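You operate a simulated robot arm through the tools that you are given. There is no shell and no other tool. Be economical: measure what you need, move in short steps, check, and stop when the job is done.

You run a simulated two-armed robot. Do the job below in one go: nothing can be reset, and whatever is moved stays where it is left.

JOB
Pick up the small cardboard box with one hand, pass it to the other hand and put it on the top of the door-side table.

Only the result counts: the job must be done as asked and must still hold three seconds after the hand-in. Knocking over, shifting, dropping, spilling or breaking anything else fails it.

ROBOT AND FRAMES
Two 7-joint arms with two-finger parallel grippers on one trunk, on a base that drives. Base frame: it is fixed to the floor where the robot stands at the start and does not move with it; the origin is under the middle of the robot, x ahead of it, y to its left, z up. Readings come in mm, degrees, newtons and seconds.
The left shoulder is at the start at [70, 177, 945], the right one opposite. With the tool pointing down near the work surface each hand reaches from about 300 to 740 mm from the robot's upright axis, wherever it stands, measured 20 degrees to its own side. Places, roughly: top of the door-side table [-2300, 1500, 700]. Payload 3.43 kg a hand.
Tool frame (each hand has its own): the origin (TCP) lies between the finger pads and is the grasp point; the fingertips stand 30 mm ahead of it; z points along the fingers, y is the line along which they close. Largest opening 94 mm; finger width 28, thickness 10; the body of the gripper, 50 by 96 mm, starts 55 mm behind the TCP.
Orientation is told as [roll, pitch, yaw] about the base's x, y, z axes, in that order, counted from this pose: with the fingers straight down and closing along the base's y, the tool's x points along the base's -x, its y along +y and its z along -z.

CONTROLS
- The arms move only by the tool jog_arm. It takes "left_moves", "right_moves" or both (then of equal length, played together; a hand with none holds still); each is a list of rows, each a list of 6 numbers: the shift along the tool's x, y, z in units of 40 mm (1.0 is 40 mm), then the turn, a rotation vector about the tool's x, y, z in units of 5 degrees (1.0 is 5 degrees). In form: [[dx, dy, dz, wx, wy, wz], ...]. A call has 1 to 8 rows; each row shifts and turns the commanded pose from where the row before left it, along the tool's axes as they then stand. "left_fingers" and "right_fingers" are, for a hand that has rows, the finger opening in mm, from 0 to 94, set as the call begins (left out, the last holds). A call with a number of a shift or a turn outside -1 to 1 is refused whole. Each row takes 0.2 s and may step no farther than 50 mm and 8.6 degrees from the row before; otherwise, or with a gripper value out of range, the whole call is refused. Where a pose cannot be reached the arm comes as near as it can. A force on the tool above 40 N (or 10 N above the force at the start of the call, whichever is more), or a blocked arm, ends the call early, and 0.2 s more pass. Each finger travels about 153 mm/s and halts on what it meets, pressing with about 34 N; the grip force reading is that of the motor and also rises with nothing between the fingers. The clock runs only during rows and for 0.2 s after the last one: add rows that do not move to give the fingers time. The reply holds the time, the measured pose of the TCP, the force on the tool along the base axes, the opening and the grip force, in the units named above and with some noise, with the torque about the TCP (base axes, N m) and any sound that the robot's microphone picked up.
- Cameras (640 x 400 px; columns grow to the right, rows downward): "scene" is now at [126, 32, 1251.5]; the picture's right is [0.39, -0.92, 0.00], its down [-0.64, -0.27, -0.72] and it looks along [0.66, 0.28, -0.70] (base axes); focal length 262 px, centre (320, 200). "left" rides on the left gripper at [76, -14, -102] in its tool frame; the picture's right is [0.18, 0.98, 0.00], its down [-0.75, 0.14, -0.64] and it looks along [-0.63, 0.12, 0.77] (tool axes); focal length 243 px, centre (320, 200). "right" rides on the right gripper at [76, 14, -102] in its tool frame; the picture's right is [-0.18, 0.98, 0.00], its down [-0.75, -0.14, -0.64] and it looks along [-0.63, -0.12, 0.77] (tool axes); focal length 243 px, centre (320, 200). There is no depth. A picture from a camera that has moved, and an enlarged one, comes with that camera's place and axes in the base frame and with its lens.
- snapshot(camera): a new picture of that camera. It takes no simulated time.
- raise_lower(by): slides the trunk up (or, below 0, down) by that many mm; the arms and the scene camera ride with it, the base frame stays. It gives what a move gives, with no picture.
- steer(legs): drives the robot by 1 to 6 legs, each [ahead, turn to the left] in mm and degrees, along the robot's own axes; the way and the turn of a leg run together, so that a leg with both is an arc; at most 1500 mm and 180 degrees a leg. The arms and the cameras ride along, it lands a little off, and it stops where it bumps. It gives what a move gives.
- aim_head(pan, tilt): turns the head with the scene camera to pan (to the left, within 86 degrees either way) and tilt (down, from -29 to 69), counted from straight ahead of the robot. It gives what a move gives.
- enlarge(camera, box): a new picture of the part [left, top, right, bottom] of that camera's present view, enlarged. It takes no simulated time.
- sign_off(): hands the job in; it is judged then, once.

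Work in short steps. Places have to be worked out from the pictures, the camera data and where the tool is seen: move nearer, look again, correct. Check each grasp and each placing, and mend what went wrong. You have 120 turns and 100 pictures in all, those below and enlarged ones among them. Open the grippers and draw the arms clear of the work before you hand the job in, unless the task says otherwise; then end with one line.

The tools are called after "Call:" by a JSON object that holds its "op" and its "data". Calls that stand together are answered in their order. jog_arm: Moves the arms, as the interface text tells. Its arguments: {"type":"object","properties":{"left_moves":{"type":"array","items":{"type":"array","items":{"type":"number"}}},"left_fingers":{"type":"number"},"right_moves":{"type":"array","items":{"type":"array","items":{"type":"number"}}},"right_fingers":{"type":"number"}},"required":[]} The other tools are called the same way: raise_lower (by) slides the trunk up or down; steer (legs) drives the base; aim_head (pan, tilt) turns the head that bears the scene camera; snapshot (camera) takes a picture; enlarge (camera, box) takes an enlarged picture of a part of a camera's view; sign_off () hands the job in.

At the start:

```text
clock: 0.0
left_position: [393.5, 383.5, 881.9]
left_orientation: [0.0, 0.0, -0.2]
left_ft_force: [-0.3, -0.5, 0.5]
left_ft_torque: [-0.02, -0.03, -0.02]
left_width: 94.0
left_finger_force: 0.0
right_position: [357.7, 13.8, 950.8]
right_orientation: [-0.1, 0.0, -0.1]
right_ft_force: [-0.3, -0.5, 0.2]
right_ft_torque: [0.02, 0.0, 0.04]
right_width: 93.8
right_finger_force: 0.1
trunk travel left (down, up): [-525.0, 315.0]
robot x, y, heading: [1.7, -0.8, 0.1]
head pan, tilt: [23.0, 44.0]
```

scene: 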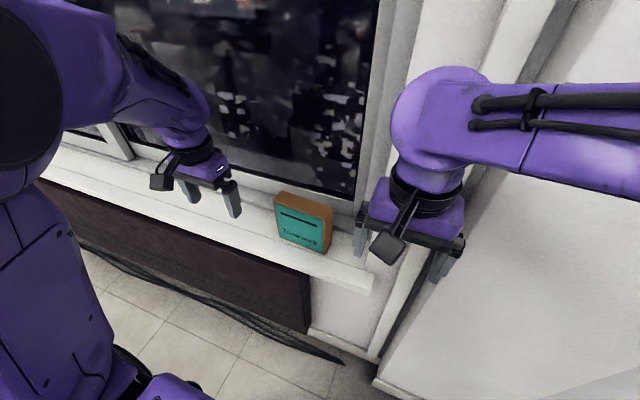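
right: 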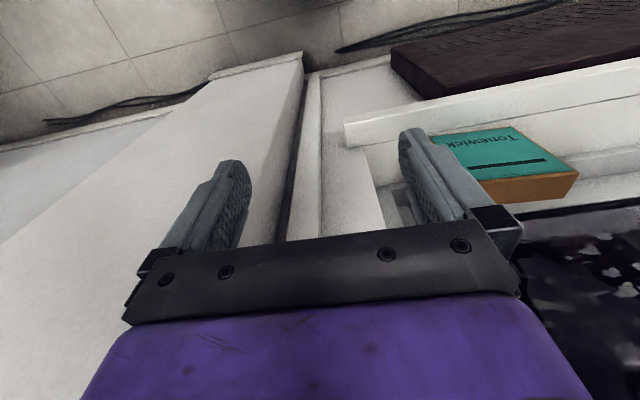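
left: 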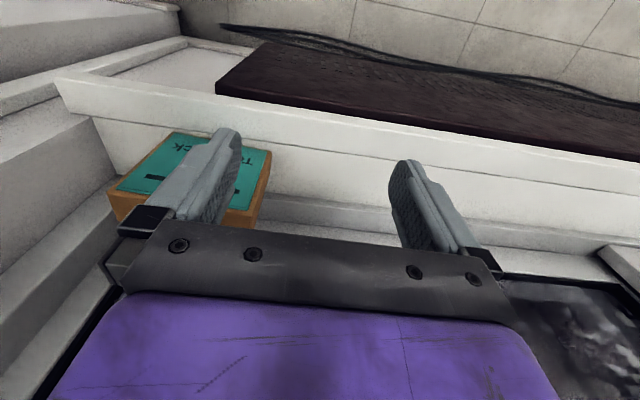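

The box stands on the windowsill; triangulating it from the scene and left views gives about [522, 245, 737]. I'll enlarge both views to get its edges.

Call:
{"op": "enlarge", "data": {"camera": "scene", "box": [240, 160, 400, 300]}}

Call:
{"op": "enlarge", "data": {"camera": "left", "box": [60, 60, 320, 260]}}

Call:
{"op": "enlarge", "data": {"camera": "right", "box": [340, 80, 640, 260]}}

```text
2.86 times, centred on (320, 230) of scene
camera zoom: at [126.0, 32.0, 1251.5], right [0.39, -0.92, 0.0], down [-0.64, -0.27, -0.72], along [0.66, 0.28, -0.7], focal length 748 px, centre (320, 114)
```

zoom: 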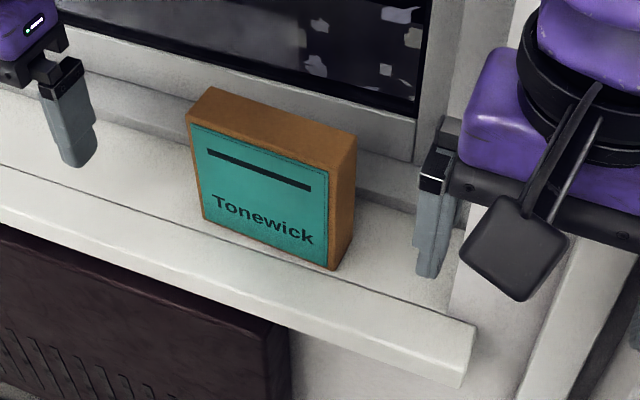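

```text
2.00 times, centred on (190, 160) of left
camera zoom: at [318.5, 370.5, 987.5], right [-0.18, 0.98, 0.0], down [0.75, 0.14, 0.64], along [0.63, 0.12, -0.77], focal length 485 px, centre (580, 280)
```

zoom: 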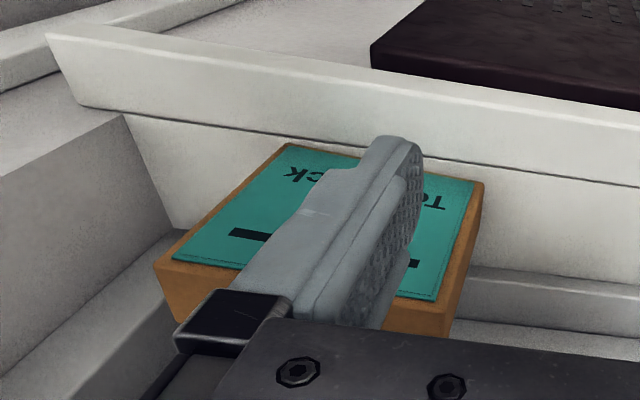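

```text
2.13 times, centred on (490, 170) of right
camera zoom: at [281.8, 28.8, 1053.0], right [0.19, 0.98, 0.0], down [0.75, -0.14, 0.64], along [0.63, -0.12, -0.77], focal length 518 px, centre (-43, 264)
```

zoom: 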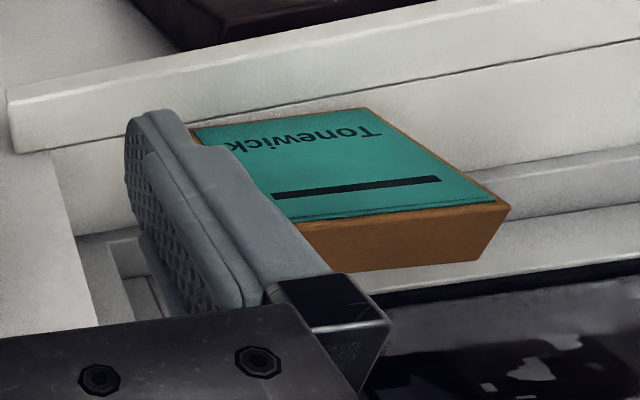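

Triangulated corners: the front face is at x≈513, y spans 182–331, z runs from 636 (sill) to 787, and the thickness is about 43 mm. So the box is roughly 150×150×43, and I can grip it from the top across its thickness (along x). I'll start turning the left hand 90° about its tool axis, in place.

Call:
{"op": "jog_arm", "data": {"left_moves": [[0, 0, 0, 0, 0, 1], [0, 0, 0, 0, 0, 1], [0, 0, 0, 0, 0, 1], [0, 0, 0, 0, 0, 1], [0, 0, 0, 0, 0, 1], [0, 0, 0, 0, 0, 1], [0, 0, 0, 0, 0, 1], [0, 0, 0, 0, 0, 1]]}}

Call:
{"op": "jog_arm", "data": {"left_moves": [[0, 0, 0, 0, 0, 1], [0, 0, 0, 0, 0, 1], [0, 0, 0, 0, 0, 1], [0, 0, 0, 0, 0, 1], [0, 0, 0, 0, 0, 1], [0, 0, 0, 0, 0, 1], [0, 0, 0, 0, 0, 1], [0, 0, 0, 0, 0, 1]]}}

Call:
{"op": "jog_arm", "data": {"left_moves": [[0, 0, 0, 0, 0, 1], [0, 0, 0, 0, 0, 1]]}}

Call:
{"op": "snapshot", "data": {"camera": "left"}}

Call:
{"op": "snapshot", "data": {"camera": "scene"}}

```text
clock: 1.8
left_position: [395.2, 382.7, 884.2]
left_orientation: [0.1, 0.1, -40.3]
left_ft_force: [1.0, 0.7, 0.2]
left_ft_torque: [0.0, 0.01, 0.0]
left_width: 93.9
left_finger_force: 0.1
right_position: [356.4, 13.5, 950.2]
right_orientation: [-0.1, 0.0, -0.1]
right_ft_force: [-1.0, 0.5, 0.2]
right_ft_torque: [0.05, 0.02, -0.02]
right_width: 94.2
right_finger_force: 0.0
trunk travel left (down, up): [-525.0, 315.0]
robot x, y, heading: [0.8, 0.8, 0.1]
head pan, tilt: [23.0, 44.0]
```

```text
clock: 3.6
left_position: [393.8, 382.4, 882.3]
left_orientation: [0.0, 0.0, -80.4]
left_ft_force: [0.1, 0.2, -0.1]
left_ft_torque: [0.04, -0.02, -0.03]
left_width: 94.0
left_finger_force: 0.2
right_position: [358.7, 14.4, 950.8]
right_orientation: [0.0, 0.0, -0.1]
right_ft_force: [0.8, 0.2, -0.1]
right_ft_torque: [0.01, -0.01, -0.01]
right_width: 93.9
right_finger_force: 0.1
trunk travel left (down, up): [-525.0, 315.0]
robot x, y, heading: [-3.0, -0.7, 0.3]
head pan, tilt: [23.0, 44.0]
```

```text
clock: 4.2
left_position: [394.0, 383.2, 883.3]
left_orientation: [0.0, 0.0, -90.3]
left_ft_force: [-0.7, -0.3, 0.9]
left_ft_torque: [-0.02, -0.04, 0.0]
left_width: 94.0
left_finger_force: 0.1
right_position: [356.7, 13.9, 950.8]
right_orientation: [0.0, 0.1, -0.1]
right_ft_force: [0.5, 0.4, -0.2]
right_ft_torque: [0.0, -0.03, 0.0]
right_width: 93.9
right_finger_force: 0.1
trunk travel left (down, up): [-525.0, 315.0]
robot x, y, heading: [1.0, -0.5, 0.5]
head pan, tilt: [23.0, 44.0]
```

```text
93 pictures are left
camera left: at [381.1, 460.5, 986.9], right [0.98, 0.18, 0.0], down [0.14, -0.75, 0.64], along [0.12, -0.63, -0.77], focal length 243 px, centre (320, 200)
```

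left: 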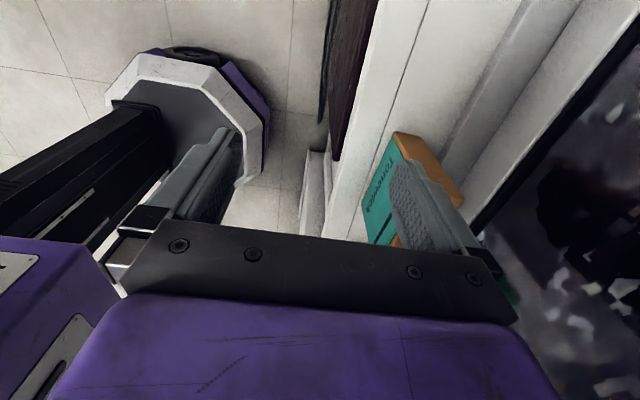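

```text
92 pictures are left
camera scene: at [126.0, 32.1, 1251.5], right [0.39, -0.92, 0.0], down [-0.64, -0.27, -0.72], along [0.66, 0.28, -0.7], focal length 262 px, centre (320, 200)
```

scene: 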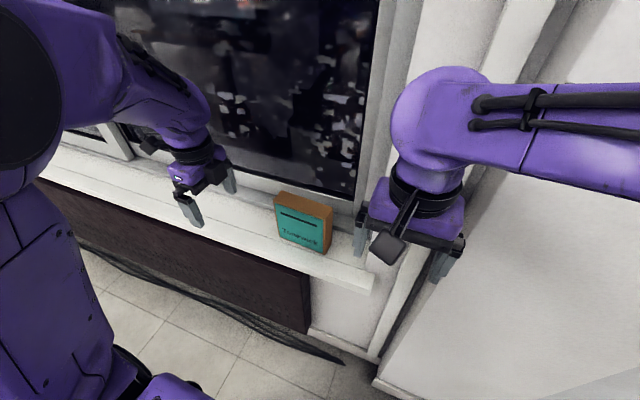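

The left hand is now yawed -90°: tool x is +y and tool y is +x. I'll move it above the box at about [535, 281], keeping the height.

Call:
{"op": "jog_arm", "data": {"left_moves": [[-0.4, 0.7, 0, 0, 0, 0], [-0.4, 0.7, 0, 0, 0, 0], [-0.4, 0.7, 0, 0, 0, 0], [-0.45, 0.7, 0, 0, 0, 0], [-0.45, 0.7, 0, 0, 0, 0], [-0.45, 0, 0, 0, 0, 0], [0, 0, 0, 0, 0, 0]], "left_fingers": 80}}

Call:
{"op": "snapshot", "data": {"camera": "left"}}

Call:
{"op": "snapshot", "data": {"camera": "scene"}}

```text
clock: 5.8
left_position: [533.0, 284.6, 882.9]
left_orientation: [0.0, 0.1, -90.2]
left_ft_force: [-0.1, 0.1, 0.1]
left_ft_torque: [0.0, 0.0, -0.01]
left_width: 80.0
left_finger_force: 0.0
right_position: [357.3, 14.4, 949.8]
right_orientation: [0.0, 0.0, -0.1]
right_ft_force: [-0.4, 0.4, 0.4]
right_ft_torque: [0.0, -0.01, 0.0]
right_width: 94.0
right_finger_force: 0.0
trunk travel left (down, up): [-525.0, 315.0]
robot x, y, heading: [-0.6, 1.0, 0.1]
head pan, tilt: [23.0, 44.0]
```

```text
91 pictures are left
camera left: at [518.9, 361.1, 987.4], right [0.98, 0.18, 0.0], down [0.14, -0.75, 0.64], along [0.12, -0.63, -0.77], focal length 243 px, centre (320, 200)
```

left: 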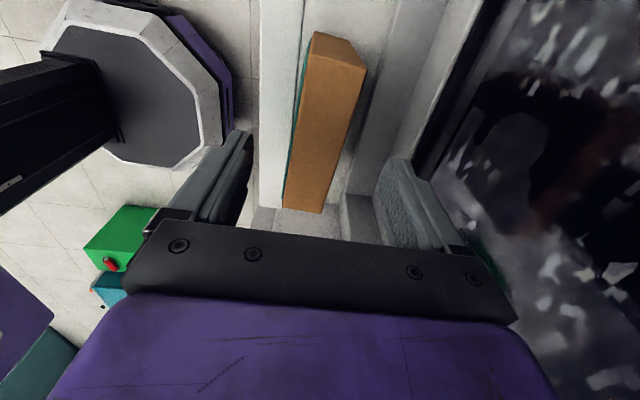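

```text
90 pictures are left
camera scene: at [126.4, 32.4, 1251.5], right [0.39, -0.92, 0.0], down [-0.64, -0.27, -0.72], along [0.66, 0.28, -0.7], focal length 262 px, centre (320, 200)
```

scene: 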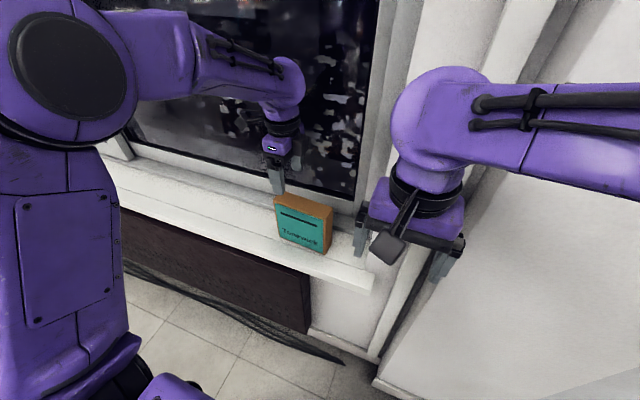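

The refined corners put the box centre line at x≈537 at y=284, turned about -2.3°. I'll correct for that and go down in two stages.

Call:
{"op": "jog_arm", "data": {"left_moves": [[0, 0.1, 0, 0, 0, 0.45], [0, 0, 0.8, 0, 0, 0], [0, 0, 0.8, 0, 0, 0], [0, 0, 0.6, 0, 0, 0], [0, 0, 0, 0, 0, 0]]}}

Call:
{"op": "snapshot", "data": {"camera": "left"}}

Call:
{"op": "enlarge", "data": {"camera": "scene", "box": [220, 120, 380, 260]}}

```text
clock: 7.0
left_position: [536.6, 279.9, 795.1]
left_orientation: [0.1, -0.1, -92.6]
left_ft_force: [0.7, 0.2, -0.2]
left_ft_torque: [0.0, -0.04, 0.03]
left_width: 80.0
left_finger_force: 0.1
right_position: [356.5, 14.4, 949.9]
right_orientation: [0.0, 0.0, -0.1]
right_ft_force: [-1.1, -0.6, 0.6]
right_ft_torque: [0.0, 0.03, -0.02]
right_width: 94.2
right_finger_force: 0.1
trunk travel left (down, up): [-525.0, 315.0]
robot x, y, heading: [1.7, -0.4, 0.3]
head pan, tilt: [23.0, 44.0]
```

```text
89 pictures are left
camera left: at [526.8, 358.6, 899.7], right [0.99, 0.14, 0.0], down [0.11, -0.76, 0.64], along [0.09, -0.64, -0.77], focal length 243 px, centre (320, 200)
```

left: 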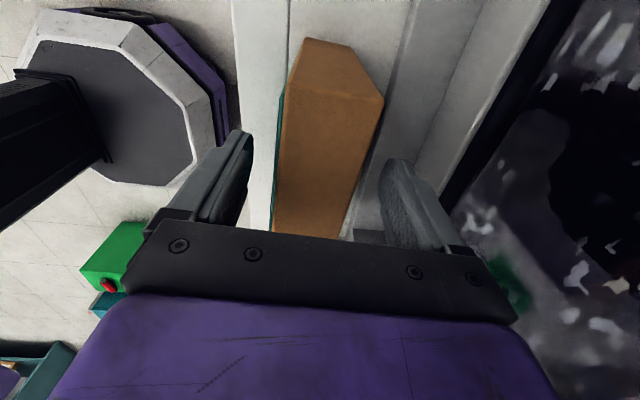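

```text
2.86 times, centred on (300, 190) of scene
camera zoom: at [125.8, 31.8, 1251.6], right [0.39, -0.92, 0.0], down [-0.64, -0.27, -0.72], along [0.66, 0.28, -0.69], focal length 748 px, centre (377, 229)
```

zoom: 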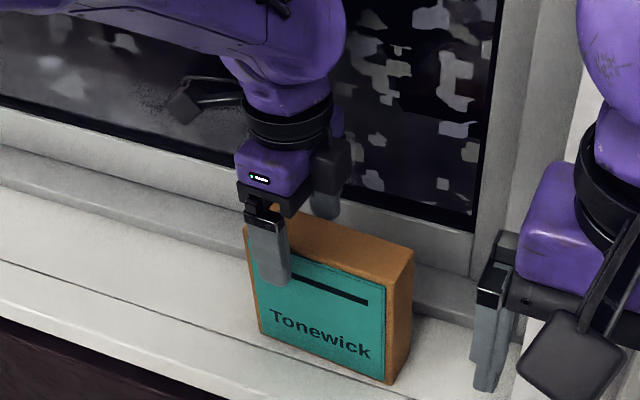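

The fingers straddle the box cleanly. I'll go down about 48 mm more, then close.

Call:
{"op": "jog_arm", "data": {"left_moves": [[0, 0, 0.6, 0, 0, 0], [0, 0, 0.6, 0, 0, 0], [0, 0, 0, 0, 0, 0]]}}

Call:
{"op": "jog_arm", "data": {"left_moves": [[0, 0, 0, 0, 0, 0], [0, 0, 0, 0, 0, 0], [0, 0, 0, 0, 0, 0]], "left_fingers": 25}}

```text
clock: 7.8
left_position: [538.3, 281.1, 748.5]
left_orientation: [-0.1, 0.1, -92.4]
left_ft_force: [0.0, -0.3, -0.2]
left_ft_torque: [0.02, -0.02, 0.0]
left_width: 79.9
left_finger_force: 0.0
right_position: [357.1, 13.4, 951.4]
right_orientation: [-0.1, 0.0, -0.1]
right_ft_force: [-0.5, -0.1, -1.0]
right_ft_torque: [0.02, 0.04, -0.03]
right_width: 94.0
right_finger_force: 0.1
trunk travel left (down, up): [-525.0, 315.0]
robot x, y, heading: [-1.3, -0.2, -0.3]
head pan, tilt: [23.0, 44.0]
```

```text
clock: 8.6
left_position: [538.5, 280.6, 747.8]
left_orientation: [0.0, 0.0, -92.5]
left_ft_force: [0.1, -0.2, -0.3]
left_ft_torque: [0.02, 0.03, 0.04]
left_width: 48.9
left_finger_force: 33.3
right_position: [357.1, 14.4, 950.5]
right_orientation: [0.0, 0.0, -0.1]
right_ft_force: [-0.5, 0.4, 1.1]
right_ft_torque: [-0.01, -0.01, -0.01]
right_width: 94.3
right_finger_force: 0.0
trunk travel left (down, up): [-525.0, 315.0]
robot x, y, heading: [-1.3, -2.0, 0.1]
head pan, tilt: [23.0, 44.0]
```

The fingers stopped at 49 mm with 33 N, so the box is gripped. I'll lift it about 130 mm.

Call:
{"op": "jog_arm", "data": {"left_moves": [[0, 0, -0.4, 0, 0, 0], [0, 0, -0.7, 0, 0, 0], [0, 0, -0.8, 0, 0, 0], [0, 0, -0.8, 0, 0, 0], [0, 0, -0.6, 0, 0, 0], [0, 0, 0, 0, 0, 0]]}}

Call:
{"op": "snapshot", "data": {"camera": "scene"}}

```text
clock: 10.0
left_position: [536.7, 282.0, 876.5]
left_orientation: [0.0, 0.0, -92.4]
left_ft_force: [-0.7, -0.1, -1.3]
left_ft_torque: [-0.01, 0.01, -0.02]
left_width: 48.7
left_finger_force: 34.0
right_position: [357.4, 14.8, 949.4]
right_orientation: [0.0, 0.0, -0.1]
right_ft_force: [0.6, -0.1, 1.5]
right_ft_torque: [0.0, -0.02, 0.02]
right_width: 94.6
right_finger_force: 0.1
trunk travel left (down, up): [-525.0, 315.0]
robot x, y, heading: [2.9, -1.3, -0.1]
head pan, tilt: [23.0, 44.0]
```

```text
87 pictures are left
camera scene: at [126.3, 32.1, 1251.5], right [0.39, -0.92, 0.0], down [-0.64, -0.27, -0.72], along [0.66, 0.28, -0.7], focal length 262 px, centre (320, 200)
```

scene: 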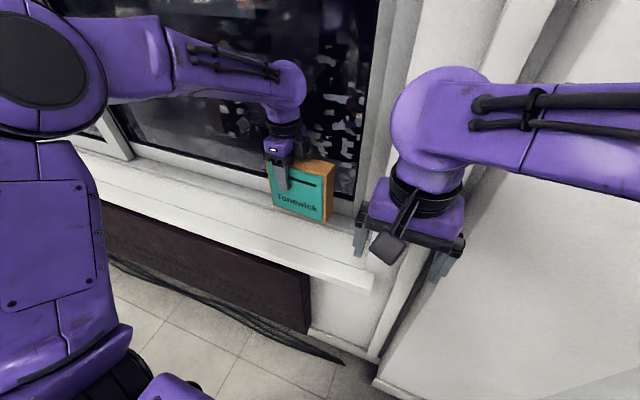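

The box is lifted and held. Before I back away I'll look around to map the floor and the route.

Call:
{"op": "aim_head", "data": {"pan": 86, "tilt": 20}}

Call:
{"op": "snapshot", "data": {"camera": "scene"}}

Call:
{"op": "aim_head", "data": {"pan": -86, "tilt": 20}}

Call:
{"op": "snapshot", "data": {"camera": "scene"}}

```text
clock: 11.3
left_position: [536.5, 281.9, 876.9]
left_orientation: [0.0, 0.0, -92.5]
left_ft_force: [-0.4, -0.7, -1.1]
left_ft_torque: [0.03, -0.01, -0.01]
left_width: 48.8
left_finger_force: 33.9
right_position: [357.0, 14.4, 950.3]
right_orientation: [-0.1, 0.1, -0.1]
right_ft_force: [0.9, -0.5, -0.1]
right_ft_torque: [0.0, 0.01, -0.02]
right_width: 94.2
right_finger_force: 0.0
trunk travel left (down, up): [-525.0, 315.0]
robot x, y, heading: [-0.5, 0.7, -0.0]
head pan, tilt: [85.9, 20.0]
```

```text
86 pictures are left
camera scene: at [57.3, 92.9, 1288.8], right [1.0, -0.07, 0.0], down [-0.02, -0.34, -0.94], along [0.07, 0.94, -0.34], focal length 262 px, centre (320, 200)
```

scene: 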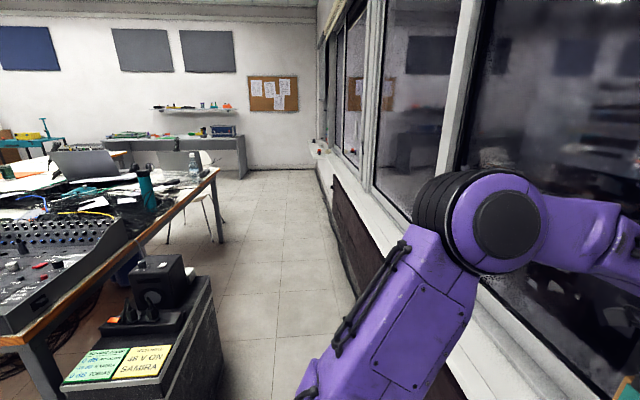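

```text
clock: 13.9
left_position: [536.8, 281.2, 877.0]
left_orientation: [0.0, 0.1, -92.4]
left_ft_force: [-0.2, 0.2, -0.6]
left_ft_torque: [0.0, 0.0, 0.01]
left_width: 48.9
left_finger_force: 34.3
right_position: [357.9, 14.8, 950.1]
right_orientation: [-0.1, 0.0, -0.1]
right_ft_force: [0.3, -0.1, 1.1]
right_ft_torque: [-0.05, 0.0, -0.05]
right_width: 93.8
right_finger_force: 0.1
trunk travel left (down, up): [-525.0, 315.0]
robot x, y, heading: [0.8, -1.7, 0.2]
head pan, tilt: [-85.9, 20.0]
```

```text
85 pictures are left
camera scene: at [57.2, -92.9, 1288.8], right [-1.0, -0.07, 0.0], down [-0.02, 0.34, -0.94], along [0.07, -0.94, -0.34], focal length 262 px, centre (320, 200)
```

scene: 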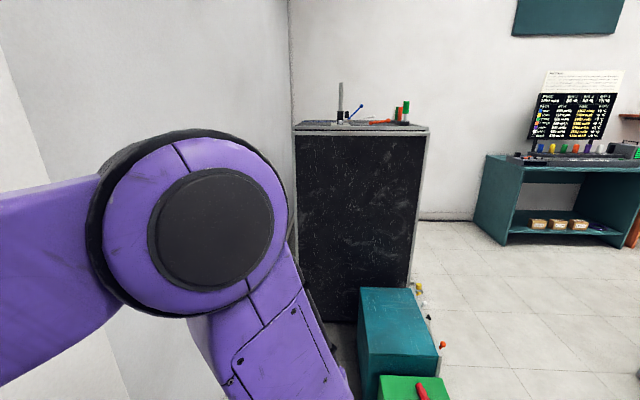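

There's clutter around: a cabinet and table to the left-rear, crates to the right and a wall to the right-front. I'll draw the box back toward me, then turn a little each way to see behind.

Call:
{"op": "jog_arm", "data": {"left_moves": [[0, -0.8, -0.3, 0, 0, 0], [0, -0.8, -0.3, 0, 0, 0], [0, -0.8, 0, 0, 0, 0], [0, -0.8, 0, 0, 0, 0], [0, 0, 0, 0, 0, 0]]}}

Call:
{"op": "steer", "data": {"legs": [[0, 25]]}}

Call:
{"op": "aim_head", "data": {"pan": 86, "tilt": 25}}

Call:
{"op": "snapshot", "data": {"camera": "scene"}}

```text
clock: 15.1
left_position: [411.2, 284.6, 903.5]
left_orientation: [0.1, 0.1, -92.5]
left_ft_force: [-0.4, 0.4, -0.7]
left_ft_torque: [0.01, -0.03, -0.03]
left_width: 48.5
left_finger_force: 34.2
right_position: [358.8, 14.2, 950.1]
right_orientation: [0.0, 0.1, -0.2]
right_ft_force: [-0.1, 0.4, -0.7]
right_ft_torque: [0.0, 0.02, 0.03]
right_width: 94.0
right_finger_force: 0.1
trunk travel left (down, up): [-525.0, 315.0]
robot x, y, heading: [-2.6, -1.8, -0.1]
head pan, tilt: [-85.9, 20.0]
```

```text
clock: 16.8
left_position: [251.7, 433.3, 904.7]
left_orientation: [0.0, 0.0, -67.6]
left_ft_force: [0.3, 0.6, -0.7]
left_ft_torque: [0.02, -0.01, 0.0]
left_width: 48.7
left_finger_force: 33.9
right_position: [317.7, 163.8, 950.8]
right_orientation: [0.0, 0.0, 24.8]
right_ft_force: [1.0, 1.0, -0.1]
right_ft_torque: [-0.02, -0.01, -0.01]
right_width: 93.8
right_finger_force: 0.0
trunk travel left (down, up): [-525.0, 315.0]
robot x, y, heading: [5.0, 3.2, 25.0]
head pan, tilt: [-85.9, 20.0]
```

```text
clock: 19.4
left_position: [252.4, 432.7, 904.0]
left_orientation: [0.0, 0.0, -67.7]
left_ft_force: [0.4, -0.1, -0.6]
left_ft_torque: [0.01, 0.01, 0.0]
left_width: 48.8
left_finger_force: 33.4
right_position: [319.1, 164.3, 950.4]
right_orientation: [0.0, 0.1, 24.8]
right_ft_force: [-1.5, 0.7, 0.2]
right_ft_torque: [-0.01, 0.02, 0.03]
right_width: 93.9
right_finger_force: 0.0
trunk travel left (down, up): [-525.0, 315.0]
robot x, y, heading: [1.4, -2.1, 24.9]
head pan, tilt: [85.9, 25.0]
```

```text
84 pictures are left
camera scene: at [13.0, 107.3, 1280.7], right [0.93, 0.36, 0.0], down [0.15, -0.4, -0.91], along [-0.32, 0.85, -0.42], focal length 262 px, centre (320, 200)
```

scene: 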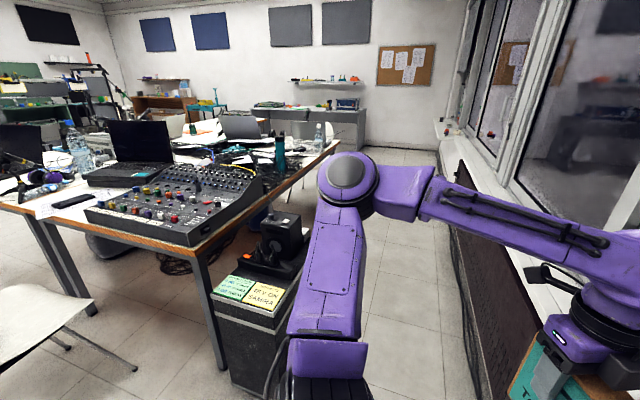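

To the left-rear there's a mixer table, with a chair beside it. Now I'll check the right-rear side.

Call:
{"op": "steer", "data": {"legs": [[0, -50]]}}

Call:
{"op": "aim_head", "data": {"pan": -86, "tilt": 25}}

Call:
{"op": "snapshot", "data": {"camera": "scene"}}

```text
clock: 21.9
left_position: [490.2, 113.5, 903.0]
left_orientation: [-0.2, 0.2, -114.6]
left_ft_force: [-0.2, 6.1, -1.2]
left_ft_torque: [-0.58, -0.02, 0.18]
left_width: 48.7
left_finger_force: 34.5
right_position: [336.7, -123.2, 950.0]
right_orientation: [-0.1, 0.0, -22.6]
right_ft_force: [0.2, -1.9, -0.2]
right_ft_torque: [0.03, -0.02, -0.01]
right_width: 94.0
right_finger_force: 0.0
trunk travel left (down, up): [-525.0, 315.0]
robot x, y, heading: [-3.4, 1.6, -22.6]
head pan, tilt: [85.9, 25.0]
stopped in leg 1: the force on the tool passed its limit at 114 N (the readings are from after the stop); the commanded pose is now the measured one
```

```text
clock: 24.5
left_position: [491.1, 111.3, 902.7]
left_orientation: [-0.3, 0.2, -114.8]
left_ft_force: [-2.9, 7.7, -5.4]
left_ft_torque: [-0.65, -0.12, 0.14]
left_width: 48.7
left_finger_force: 34.7
right_position: [336.5, -123.4, 949.9]
right_orientation: [-0.1, 0.0, -22.7]
right_ft_force: [-0.3, 0.6, 0.2]
right_ft_torque: [0.03, -0.02, 0.01]
right_width: 93.9
right_finger_force: 0.0
trunk travel left (down, up): [-525.0, 315.0]
robot x, y, heading: [1.1, 0.0, -22.7]
head pan, tilt: [-85.9, 25.0]
```

```text
83 pictures are left
camera scene: at [17.6, -104.5, 1280.9], right [-0.95, 0.32, 0.0], down [0.13, 0.4, -0.91], along [-0.29, -0.86, -0.42], focal length 262 px, centre (320, 200)
```

scene: 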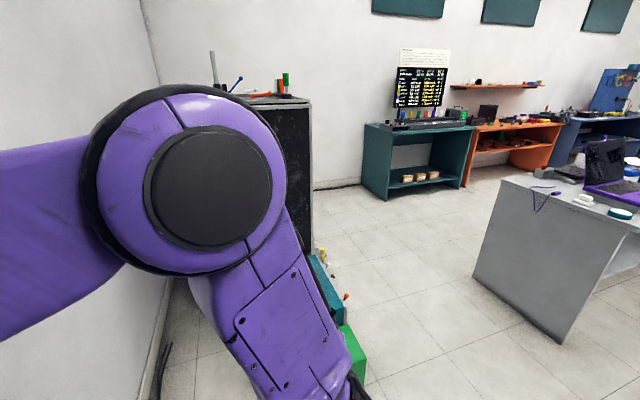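

The carried box touched the wall on that turn, so I'll turn straight back. The floor behind is clear along -x, so I'll then reverse 350 mm and check the grip.

Call:
{"op": "steer", "data": {"legs": [[0, 22.7], [-350, 0]]}}

Call:
{"op": "aim_head", "data": {"pan": 15, "tilt": 45}}

Call:
{"op": "snapshot", "data": {"camera": "scene"}}

Call:
{"op": "snapshot", "data": {"camera": "left"}}

```text
clock: 28.0
left_position: [67.4, 286.9, 903.7]
left_orientation: [-0.2, 0.5, -93.2]
left_ft_force: [-0.2, 0.5, -0.2]
left_ft_torque: [0.05, -0.01, 0.0]
left_width: 48.9
left_finger_force: 33.6
right_position: [11.8, 12.5, 949.7]
right_orientation: [0.0, 0.0, -1.1]
right_ft_force: [0.6, -0.9, 0.3]
right_ft_torque: [-0.04, 0.01, 0.02]
right_width: 94.0
right_finger_force: 0.1
trunk travel left (down, up): [-525.0, 315.0]
robot x, y, heading: [-345.4, 6.9, -1.0]
head pan, tilt: [-85.9, 25.0]
```

```text
clock: 29.7
left_position: [67.5, 287.2, 901.5]
left_orientation: [-0.2, 0.3, -93.1]
left_ft_force: [0.2, 0.1, -0.8]
left_ft_torque: [0.0, -0.04, 0.01]
left_width: 48.6
left_finger_force: 34.2
right_position: [11.4, 13.7, 950.9]
right_orientation: [0.0, 0.1, -1.1]
right_ft_force: [-0.6, 0.3, -0.2]
right_ft_torque: [0.01, -0.03, -0.02]
right_width: 93.8
right_finger_force: 0.0
trunk travel left (down, up): [-525.0, 315.0]
robot x, y, heading: [-349.4, 4.7, -0.5]
head pan, tilt: [15.0, 45.0]
```

```text
82 pictures are left
camera scene: at [-217.4, 22.7, 1250.1], right [0.24, -0.97, 0.0], down [-0.69, -0.17, -0.71], along [0.69, 0.17, -0.71], focal length 262 px, centre (320, 200)
```

scene: 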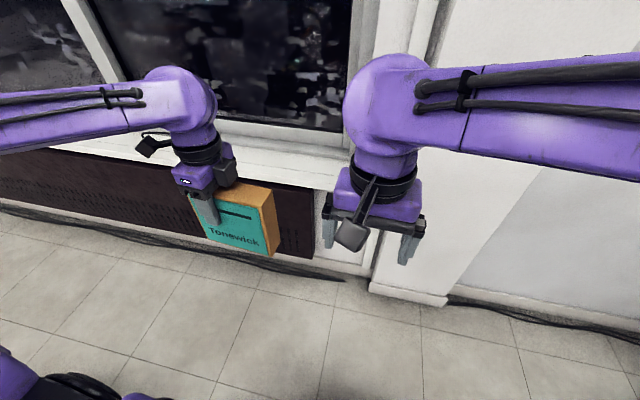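

```text
81 pictures are left
camera left: at [58.6, 363.9, 1007.9], right [0.99, 0.13, 0.0], down [0.1, -0.76, 0.64], along [0.08, -0.63, -0.77], focal length 243 px, centre (320, 200)
```

left: 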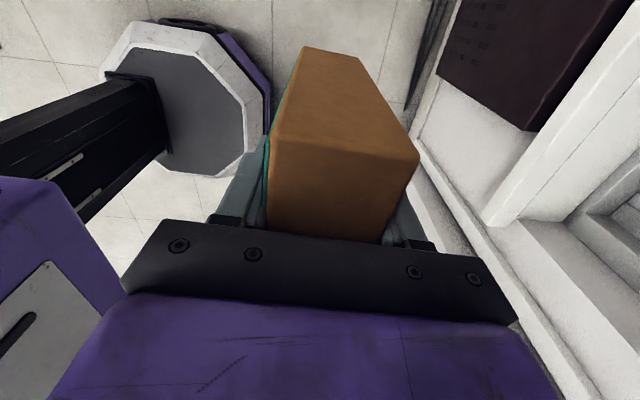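

The grip still holds at 48.7 mm. I'll orient the right hand for a side grasp: fingers pointing +y, closing along x, camera up. That takes a yaw of -90° first.

Call:
{"op": "jog_arm", "data": {"right_moves": [[0, 0, 0, 0, 0, 1], [0, 0, 0, 0, 0, 1], [0, 0, 0, 0, 0, 1], [0, 0, 0, 0, 0, 1], [0, 0, 0, 0, 0, 1], [0, 0, 0, 0, 0, 1], [0, 0, 0, 0, 0, 1], [0, 0, 0, 0, 0, 1]]}}

Call:
{"op": "jog_arm", "data": {"right_moves": [[0, 0, 0, 0, 0, 1], [0, 0, 0, 0, 0, 1], [0, 0, 0, 0, 0, 1], [0, 0, 0, 0, 0, 1], [0, 0, 0, 0, 0, 1], [0, 0, 0, 0, 0, 1], [0, 0, 0, 0, 0, 1], [0, 0, 0, 0, 0, 1]]}}

Call:
{"op": "jog_arm", "data": {"right_moves": [[0, 0, 0, 0, 0, 1], [0, 0, 0, 0, 0, 1], [0, 0, 0, 0, 1, 0], [0, 0, 0, 0, 1, 0], [0, 0, 0, 0, 1, 0], [0, 0, 0, 0, 1, 0]]}}

```text
clock: 31.5
left_position: [68.3, 287.1, 902.9]
left_orientation: [-0.2, 0.4, -93.1]
left_ft_force: [-0.6, -0.4, -1.6]
left_ft_torque: [0.05, 0.02, 0.01]
left_width: 48.8
left_finger_force: 34.1
right_position: [10.2, 11.9, 949.9]
right_orientation: [0.0, 0.0, -41.1]
right_ft_force: [-0.5, 0.4, -0.2]
right_ft_torque: [0.0, -0.03, 0.01]
right_width: 93.9
right_finger_force: 0.1
trunk travel left (down, up): [-525.0, 315.0]
robot x, y, heading: [-344.6, 2.6, -0.8]
head pan, tilt: [15.0, 45.0]
```

```text
clock: 33.3
left_position: [67.2, 286.4, 902.5]
left_orientation: [-0.2, 0.5, -93.1]
left_ft_force: [0.5, -0.1, -2.0]
left_ft_torque: [0.05, 0.01, -0.03]
left_width: 48.5
left_finger_force: 34.0
right_position: [10.6, 12.9, 950.4]
right_orientation: [-0.1, 0.1, -81.2]
right_ft_force: [-0.1, 0.5, -0.4]
right_ft_torque: [-0.01, 0.01, 0.01]
right_width: 94.0
right_finger_force: 0.1
trunk travel left (down, up): [-525.0, 315.0]
robot x, y, heading: [-347.2, 1.2, -1.0]
head pan, tilt: [15.0, 45.0]
```

```text
clock: 34.7
left_position: [68.7, 286.0, 902.8]
left_orientation: [-0.2, 0.4, -93.1]
left_ft_force: [0.3, -1.0, -1.2]
left_ft_torque: [-0.01, 0.02, 0.04]
left_width: 48.9
left_finger_force: 34.4
right_position: [11.2, 12.0, 950.4]
right_orientation: [-0.1, 20.1, -91.1]
right_ft_force: [0.4, -0.7, -0.5]
right_ft_torque: [0.01, 0.02, 0.0]
right_width: 94.0
right_finger_force: 0.1
trunk travel left (down, up): [-525.0, 315.0]
robot x, y, heading: [-346.2, 0.9, -0.8]
head pan, tilt: [15.0, 45.0]
```

That's going as expected. I'll continue the tilt to 90°.

Call:
{"op": "jog_arm", "data": {"right_moves": [[0, 0, 0, 0, 1, 0], [0, 0, 0, 0, 1, 0], [0, 0, 0, 0, 1, 0], [0, 0, 0, 0, 1, 0], [0, 0, 0, 0, 1, 0], [0, 0, 0, 0, 1, 0], [0, 0, 0, 0, 1, 0]]}}

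Call:
{"op": "jog_arm", "data": {"right_moves": [[0, 0, 0, 0, 1, 0], [0, 0, 0, 0, 1, 0], [0, 0, 0, 0, 1, 0], [0, 0, 0, 0, 1, 0], [0, 0, 0, 0, 1, 0], [0, 0, 0, 0, 1, 0], [0, 0, 0, 0, 1, 0]]}}

Call:
{"op": "snapshot", "data": {"camera": "scene"}}

Call:
{"op": "snapshot", "data": {"camera": "right"}}

```text
clock: 36.3
left_position: [67.5, 286.1, 903.6]
left_orientation: [-0.3, 0.4, -93.1]
left_ft_force: [0.3, 0.3, -0.5]
left_ft_torque: [0.0, 0.0, 0.0]
left_width: 48.6
left_finger_force: 34.3
right_position: [10.7, 11.5, 950.3]
right_orientation: [-0.3, 55.0, -91.2]
right_ft_force: [0.7, 1.3, 0.1]
right_ft_torque: [-0.02, -0.06, 0.04]
right_width: 94.1
right_finger_force: 0.0
trunk travel left (down, up): [-525.0, 315.0]
robot x, y, heading: [-343.6, -1.6, -0.6]
head pan, tilt: [15.0, 45.0]
```

```text
clock: 37.9
left_position: [67.5, 287.2, 902.9]
left_orientation: [-0.2, 0.3, -93.1]
left_ft_force: [-0.1, -0.6, -0.5]
left_ft_torque: [0.04, -0.02, 0.02]
left_width: 48.5
left_finger_force: 34.0
right_position: [10.4, 10.9, 949.4]
right_orientation: [-137.0, 89.9, 131.8]
right_ft_force: [-0.2, -0.1, 0.0]
right_ft_torque: [-0.01, 0.03, 0.02]
right_width: 93.9
right_finger_force: 0.1
trunk travel left (down, up): [-525.0, 315.0]
robot x, y, heading: [-347.6, 2.6, -0.8]
head pan, tilt: [15.0, 45.0]
```

```text
80 pictures are left
camera scene: at [-217.2, 22.2, 1250.2], right [0.24, -0.97, 0.0], down [-0.69, -0.17, -0.71], along [0.69, 0.17, -0.71], focal length 262 px, centre (320, 200)
```

scene: 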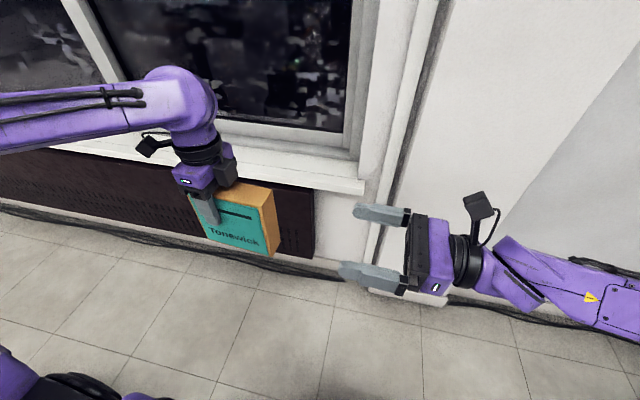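

```text
79 pictures are left
camera right: at [24.1, -91.3, 1025.3], right [0.98, -0.02, -0.18], down [-0.15, -0.64, -0.75], along [-0.1, 0.77, -0.63], focal length 243 px, centre (320, 200)
```

right: 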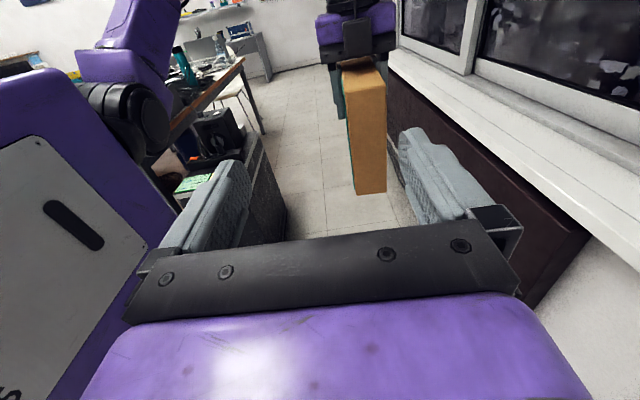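

The right hand is oriented as intended. The box's right edge is at about [63, 186], z 792–945, so I'm aiming the right TCP at [63, 215, 853]. I'll line up first and stop short at y≈115.

Call:
{"op": "jog_arm", "data": {"right_moves": [[-0.5, 0.25, 0.3, -0.4, 0, 0], [-0.5, 0.25, 0.5, 0, 0, 0], [-0.5, 0.25, 0.5, 0, 0, 0], [-0.5, 0.25, 0.6, 0, 0, 0], [-0.43, 0.2, 0.7, 0, 0, 0], [0, 0, 0, 0, 0, 0]], "right_fingers": 90}}

Call:
{"op": "snapshot", "data": {"camera": "scene"}}

Call:
{"op": "snapshot", "data": {"camera": "right"}}

```text
clock: 39.3
left_position: [67.7, 286.1, 903.5]
left_orientation: [-0.2, 0.3, -93.1]
left_ft_force: [-0.2, -0.7, -1.2]
left_ft_torque: [0.02, -0.01, 0.01]
left_width: 48.7
left_finger_force: 34.0
right_position: [67.9, 113.5, 853.0]
right_orientation: [-128.3, 89.9, 138.7]
right_ft_force: [0.2, -0.4, -0.2]
right_ft_torque: [0.01, -0.01, 0.01]
right_width: 89.9
right_finger_force: 0.1
trunk travel left (down, up): [-525.0, 315.0]
robot x, y, heading: [-349.7, 6.1, -0.9]
head pan, tilt: [15.0, 45.0]
```

```text
78 pictures are left
camera scene: at [-217.8, 22.1, 1250.2], right [0.24, -0.97, 0.0], down [-0.69, -0.17, -0.71], along [0.69, 0.17, -0.71], focal length 262 px, centre (320, 200)
```

scene: 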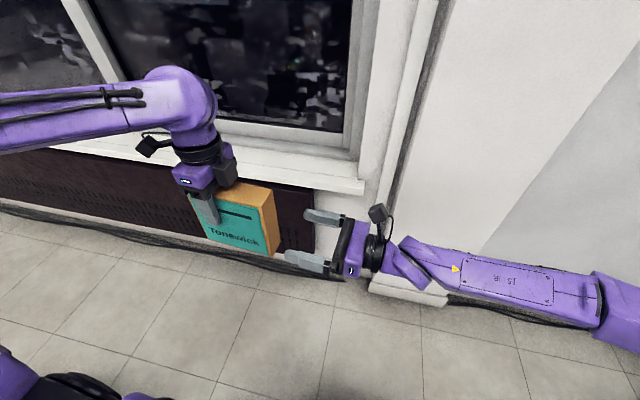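

```text
77 pictures are left
camera right: at [76.8, 10.7, 928.6], right [0.98, -0.05, -0.18], down [-0.18, -0.63, -0.75], along [-0.08, 0.77, -0.63], focal length 243 px, centre (320, 200)
```

right: 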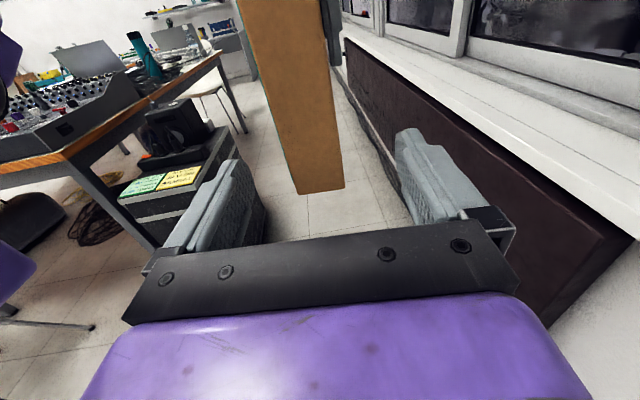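

The box edge is centred at x≈61 and the right hand is at about 66. I'll shift it -9 mm in x, then advance 100 mm to straddle the box.

Call:
{"op": "jog_arm", "data": {"right_moves": [[0, -0.24, 0, 0, 0, 0], [0, 0, 0.8, 0, 0, 0], [0, 0, 0.8, 0, 0, 0], [0, 0, 0.85, 0, 0, 0], [0, 0, 0, 0, 0, 0]]}}

Call:
{"op": "snapshot", "data": {"camera": "right"}}

Call:
{"op": "enlarge", "data": {"camera": "scene", "box": [160, 120, 400, 300]}}

```text
clock: 40.5
left_position: [67.4, 285.9, 903.7]
left_orientation: [-0.2, 0.3, -93.2]
left_ft_force: [-0.4, -0.2, -1.2]
left_ft_torque: [0.0, 0.01, 0.01]
left_width: 48.5
left_finger_force: 34.4
right_position: [60.6, 212.3, 853.0]
right_orientation: [-120.4, 89.9, 146.5]
right_ft_force: [-0.2, -1.0, -0.2]
right_ft_torque: [0.01, -0.02, -0.01]
right_width: 90.1
right_finger_force: 0.1
trunk travel left (down, up): [-525.0, 315.0]
robot x, y, heading: [-347.9, 2.3, -1.2]
head pan, tilt: [15.0, 45.0]
```

```text
76 pictures are left
camera right: at [69.6, 109.4, 928.3], right [0.98, -0.05, -0.19], down [-0.18, -0.63, -0.75], along [-0.08, 0.77, -0.63], focal length 243 px, centre (320, 200)
```

right: 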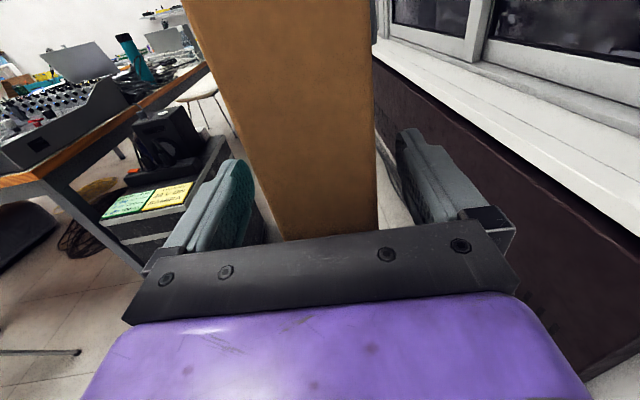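

```text
2.22 times, centred on (280, 210) of scene
camera zoom: at [-217.6, 21.9, 1250.2], right [0.24, -0.97, 0.0], down [-0.69, -0.17, -0.71], along [0.69, 0.17, -0.71], focal length 582 px, centre (409, 178)
```

zoom: 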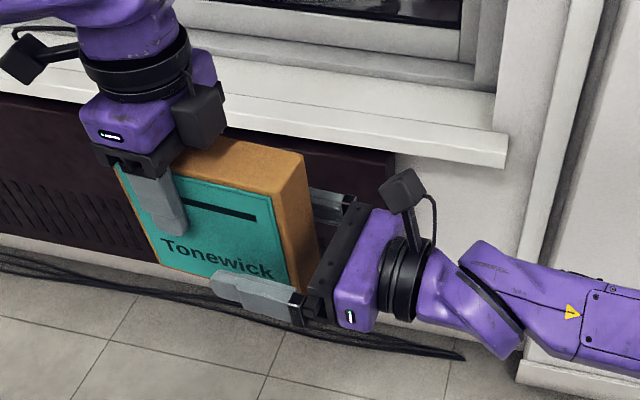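

The right fingers straddle the box well and stay clear of the left ones. I'll close the right hand while the left still holds.

Call:
{"op": "jog_arm", "data": {"right_moves": [[0, 0, 0, 0, 0, 0], [0, 0, 0, 0, 0, 0], [0, 0, 0, 0, 0, 0], [0, 0, 0, 0, 0, 0]], "right_fingers": 25}}

Call:
{"op": "snapshot", "data": {"camera": "right"}}

```text
clock: 41.5
left_position: [67.8, 286.0, 903.1]
left_orientation: [-0.3, 0.3, -93.1]
left_ft_force: [-19.7, -3.5, 0.3]
left_ft_torque: [-0.11, 0.52, -0.75]
left_width: 49.1
left_finger_force: 34.4
right_position: [62.3, 212.9, 851.4]
right_orientation: [-53.1, 89.9, -146.5]
right_ft_force: [19.7, 2.5, -0.3]
right_ft_torque: [-0.12, 0.54, -0.75]
right_width: 48.8
right_finger_force: 33.4
trunk travel left (down, up): [-525.0, 315.0]
robot x, y, heading: [-345.6, 4.2, -0.9]
head pan, tilt: [15.0, 45.0]
```

```text
74 pictures are left
camera right: at [70.8, 109.3, 928.0], right [0.98, -0.06, -0.19], down [-0.18, -0.63, -0.75], along [-0.08, 0.77, -0.63], focal length 243 px, centre (320, 200)
```

right: 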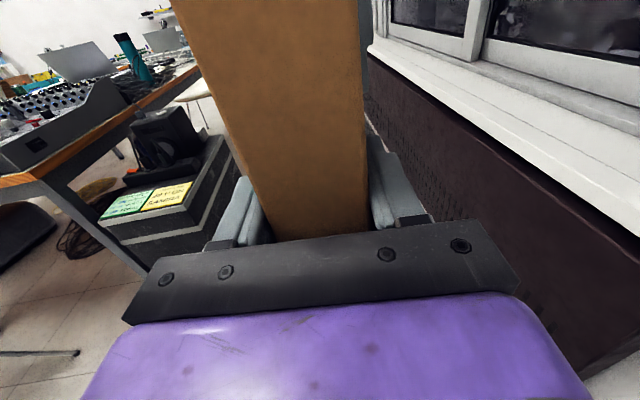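

Both hands hold the box, but there's a 20 N internal x force. I'll ease the right hand about 2.4 mm toward +x to relieve it.

Call:
{"op": "jog_arm", "data": {"right_moves": [[0, 0.06, 0, 0, 0, 0], [0, 0, 0, 0, 0, 0]]}}

```text
clock: 42.1
left_position: [67.8, 287.5, 903.8]
left_orientation: [-0.3, 0.4, -92.9]
left_ft_force: [-10.2, 4.9, 3.6]
left_ft_torque: [-0.39, 0.54, -0.23]
left_width: 48.8
left_finger_force: 34.1
right_position: [62.2, 212.1, 853.5]
right_orientation: [-55.6, 89.9, -148.7]
right_ft_force: [10.9, -5.3, -3.8]
right_ft_torque: [0.32, -0.01, -0.59]
right_width: 49.0
right_finger_force: 33.9
trunk travel left (down, up): [-525.0, 315.0]
robot x, y, heading: [-346.1, 3.2, -1.1]
head pan, tilt: [15.0, 45.0]
```

The force dropped to 10 N, so I'll ease the same amount again and then open the left hand.

Call:
{"op": "jog_arm", "data": {"right_moves": [[0, 0.06, 0, 0, 0, 0], [0, 0, 0, 0, 0, 0]]}}

Call:
{"op": "jog_arm", "data": {"left_moves": [[0, 0, 0, 0, 0, 0], [0, 0, 0, 0, 0, 0], [0, 0, 0, 0, 0, 0]], "left_fingers": 90}}

Call:
{"op": "snapshot", "data": {"camera": "left"}}

```text
clock: 42.7
left_position: [68.9, 286.4, 904.0]
left_orientation: [0.0, 0.4, -93.0]
left_ft_force: [1.6, 3.1, 3.0]
left_ft_torque: [0.12, 0.0, 0.18]
left_width: 48.5
left_finger_force: 34.2
right_position: [64.4, 212.7, 851.3]
right_orientation: [-117.1, 90.0, 149.9]
right_ft_force: [-2.2, -2.6, -1.6]
right_ft_torque: [-0.22, -0.08, -0.04]
right_width: 49.0
right_finger_force: 33.5
trunk travel left (down, up): [-525.0, 315.0]
robot x, y, heading: [-349.5, 4.5, -0.7]
head pan, tilt: [15.0, 45.0]
```

```text
clock: 43.5
left_position: [68.1, 285.6, 902.7]
left_orientation: [-0.2, 0.3, -93.1]
left_ft_force: [-0.1, 0.7, -0.3]
left_ft_torque: [0.01, -0.02, -0.04]
left_width: 89.9
left_finger_force: 0.0
right_position: [64.9, 212.6, 852.4]
right_orientation: [-72.8, 89.9, -165.9]
right_ft_force: [0.1, 0.7, 1.0]
right_ft_torque: [-0.03, -0.01, -0.02]
right_width: 48.7
right_finger_force: 34.1
trunk travel left (down, up): [-525.0, 315.0]
robot x, y, heading: [-347.9, 4.5, -0.7]
head pan, tilt: [15.0, 45.0]
```

```text
73 pictures are left
camera left: at [58.6, 363.9, 1007.8], right [0.99, 0.13, 0.0], down [0.1, -0.76, 0.64], along [0.08, -0.63, -0.77], focal length 243 px, centre (320, 200)
```

left: 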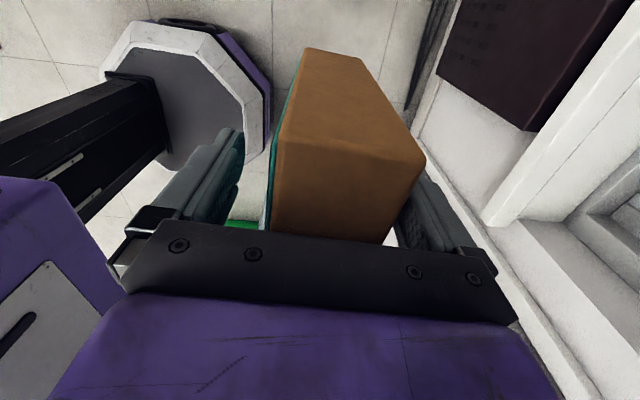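

The right hand now holds the box alone. I'll raise the left hand straight up 120 mm, then shift it to the left.

Call:
{"op": "jog_arm", "data": {"left_moves": [[0, 0, -0.5, 0, 0, 0], [0, 0, -0.9, 0, 0, 0], [0, 0, -0.9, 0, 0, 0], [0, 0, -0.7, 0, 0, 0], [0.9, 0, 0, 0, 0, 0], [0.9, 0, 0, 0, 0, 0], [0.9, 0, 0, 0, 0, 0], [0, 0, 0, 0, 0, 0]]}}

Call:
{"op": "snapshot", "data": {"camera": "scene"}}

```text
clock: 45.3
left_position: [76.7, 394.6, 1025.4]
left_orientation: [-0.2, 0.3, -93.0]
left_ft_force: [-0.9, 0.2, -0.3]
left_ft_torque: [0.0, 0.01, 0.02]
left_width: 90.1
left_finger_force: 0.1
right_position: [66.1, 210.2, 852.3]
right_orientation: [-103.8, 89.9, 163.3]
right_ft_force: [0.1, 0.5, 0.1]
right_ft_torque: [-0.05, -0.02, 0.02]
right_width: 48.8
right_finger_force: 33.7
trunk travel left (down, up): [-525.0, 315.0]
robot x, y, heading: [-343.3, 2.1, -0.9]
head pan, tilt: [15.0, 45.0]
```

```text
72 pictures are left
camera scene: at [-217.5, 22.0, 1250.2], right [0.24, -0.97, 0.0], down [-0.69, -0.17, -0.71], along [0.69, 0.17, -0.71], focal length 262 px, centre (320, 200)
```

scene: 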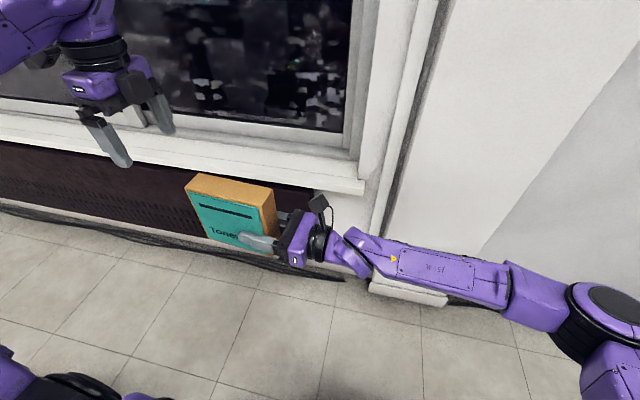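

The box is steady in the right hand. I'll move it to the centre and up, then rotate the right hand back to fingers-down. The box is square, so it can stand on its other edge.

Call:
{"op": "jog_arm", "data": {"right_moves": [[0.6, 0, -0.9, 0, 0, 0], [0.6, 0, -0.9, 0, 0, 0], [0.6, 0, -0.9, 0, 0, 0], [0.6, 0, -0.9, 0, 0, 0], [0.6, 0, -0.9, 0, 0, 0], [0, 0, 0, 0, -1, 0], [0, 0, 0, 0, -1, 0], [0, 0, 0, 0, -1, 0]]}}

Call:
{"op": "jog_arm", "data": {"right_moves": [[0, 0, 0, 0, -1, 0], [0, 0, 0, 0, -1, 0], [0, 0, 0, 0, -1, 0], [0, 0, 0, 0, -1, 0], [0, 0, 0, 0, -1, 0], [0, 0, 0, 0, -1, 0], [0, 0, 0, 0, -1, 0], [0, 0, 0, 0, -1, 0]]}}

Call:
{"op": "jog_arm", "data": {"right_moves": [[0, 0, 0, 0, -1, 0], [0, 0, 0, 0, -1, 0], [0, 0, 0, 0, -1, 0], [0, 0, 0, 0, -1, 0], [0, 0, 0, 0, -1, 0], [0, 0, 0, 0, -1, 0], [0, 0, 0, 0, -1, 0], [0, 0, 0, 0, 0, 0]]}}

Call:
{"op": "snapshot", "data": {"camera": "scene"}}

Call:
{"op": "snapshot", "data": {"camera": "right"}}

```text
clock: 47.1
left_position: [76.3, 397.0, 1024.6]
left_orientation: [-0.2, 0.3, -93.1]
left_ft_force: [0.4, -1.3, 0.3]
left_ft_torque: [-0.02, 0.05, 0.01]
left_width: 90.0
left_finger_force: 0.2
right_position: [55.3, 31.3, 972.1]
right_orientation: [-0.2, 74.9, -93.4]
right_ft_force: [0.0, 0.1, -1.4]
right_ft_torque: [-0.03, -0.02, 0.01]
right_width: 48.7
right_finger_force: 34.3
trunk travel left (down, up): [-525.0, 315.0]
robot x, y, heading: [-343.8, 5.6, -0.9]
head pan, tilt: [15.0, 45.0]
```

```text
clock: 48.9
left_position: [78.1, 396.5, 1024.7]
left_orientation: [-0.3, 0.3, -93.1]
left_ft_force: [0.3, 0.5, -0.2]
left_ft_torque: [0.01, 0.01, -0.03]
left_width: 89.9
left_finger_force: 0.0
right_position: [55.8, 33.6, 971.0]
right_orientation: [-0.1, 34.9, -93.1]
right_ft_force: [-0.1, -0.4, -1.4]
right_ft_torque: [-0.02, 0.0, -0.01]
right_width: 48.8
right_finger_force: 34.1
trunk travel left (down, up): [-525.0, 315.0]
robot x, y, heading: [-346.3, 2.1, -0.8]
head pan, tilt: [15.0, 45.0]
```

```text
clock: 50.7
left_position: [76.9, 395.5, 1024.1]
left_orientation: [-0.1, 0.4, -93.1]
left_ft_force: [0.6, -0.3, -0.8]
left_ft_torque: [0.01, -0.01, 0.02]
left_width: 89.9
left_finger_force: 0.1
right_position: [55.7, 32.3, 972.6]
right_orientation: [-0.1, -0.1, -93.0]
right_ft_force: [-0.2, 0.3, -1.1]
right_ft_torque: [-0.02, -0.01, -0.01]
right_width: 48.7
right_finger_force: 33.7
trunk travel left (down, up): [-525.0, 315.0]
robot x, y, heading: [-343.5, 4.4, -0.8]
head pan, tilt: [15.0, 45.0]
```

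```text
71 pictures are left
camera scene: at [-217.4, 22.3, 1250.1], right [0.24, -0.97, 0.0], down [-0.69, -0.17, -0.71], along [0.69, 0.17, -0.71], focal length 262 px, centre (320, 200)
```

scene: 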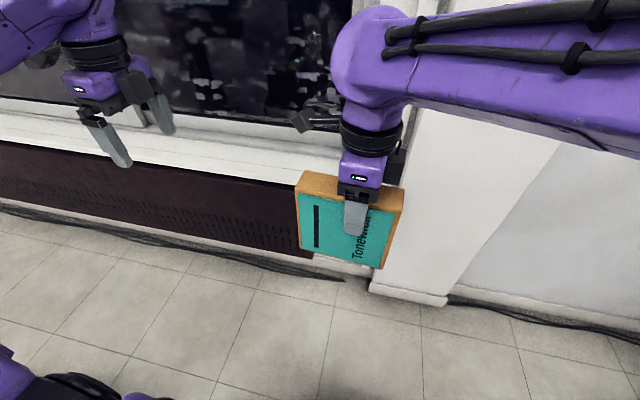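

```text
70 pictures are left
camera right: at [73.6, 107.6, 1075.2], right [0.97, -0.24, 0.0], down [-0.18, -0.74, 0.64], along [-0.15, -0.62, -0.77], focal length 243 px, centre (320, 200)
```

right: 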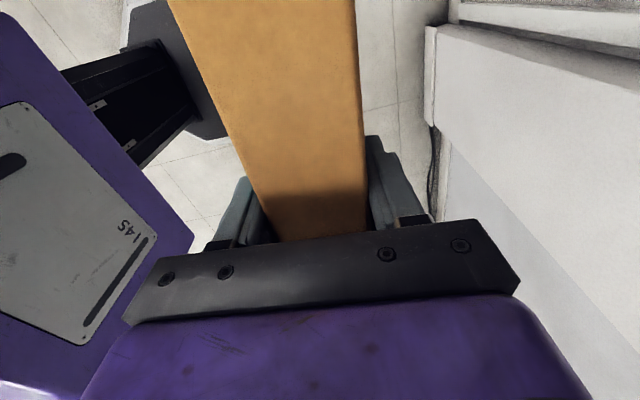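

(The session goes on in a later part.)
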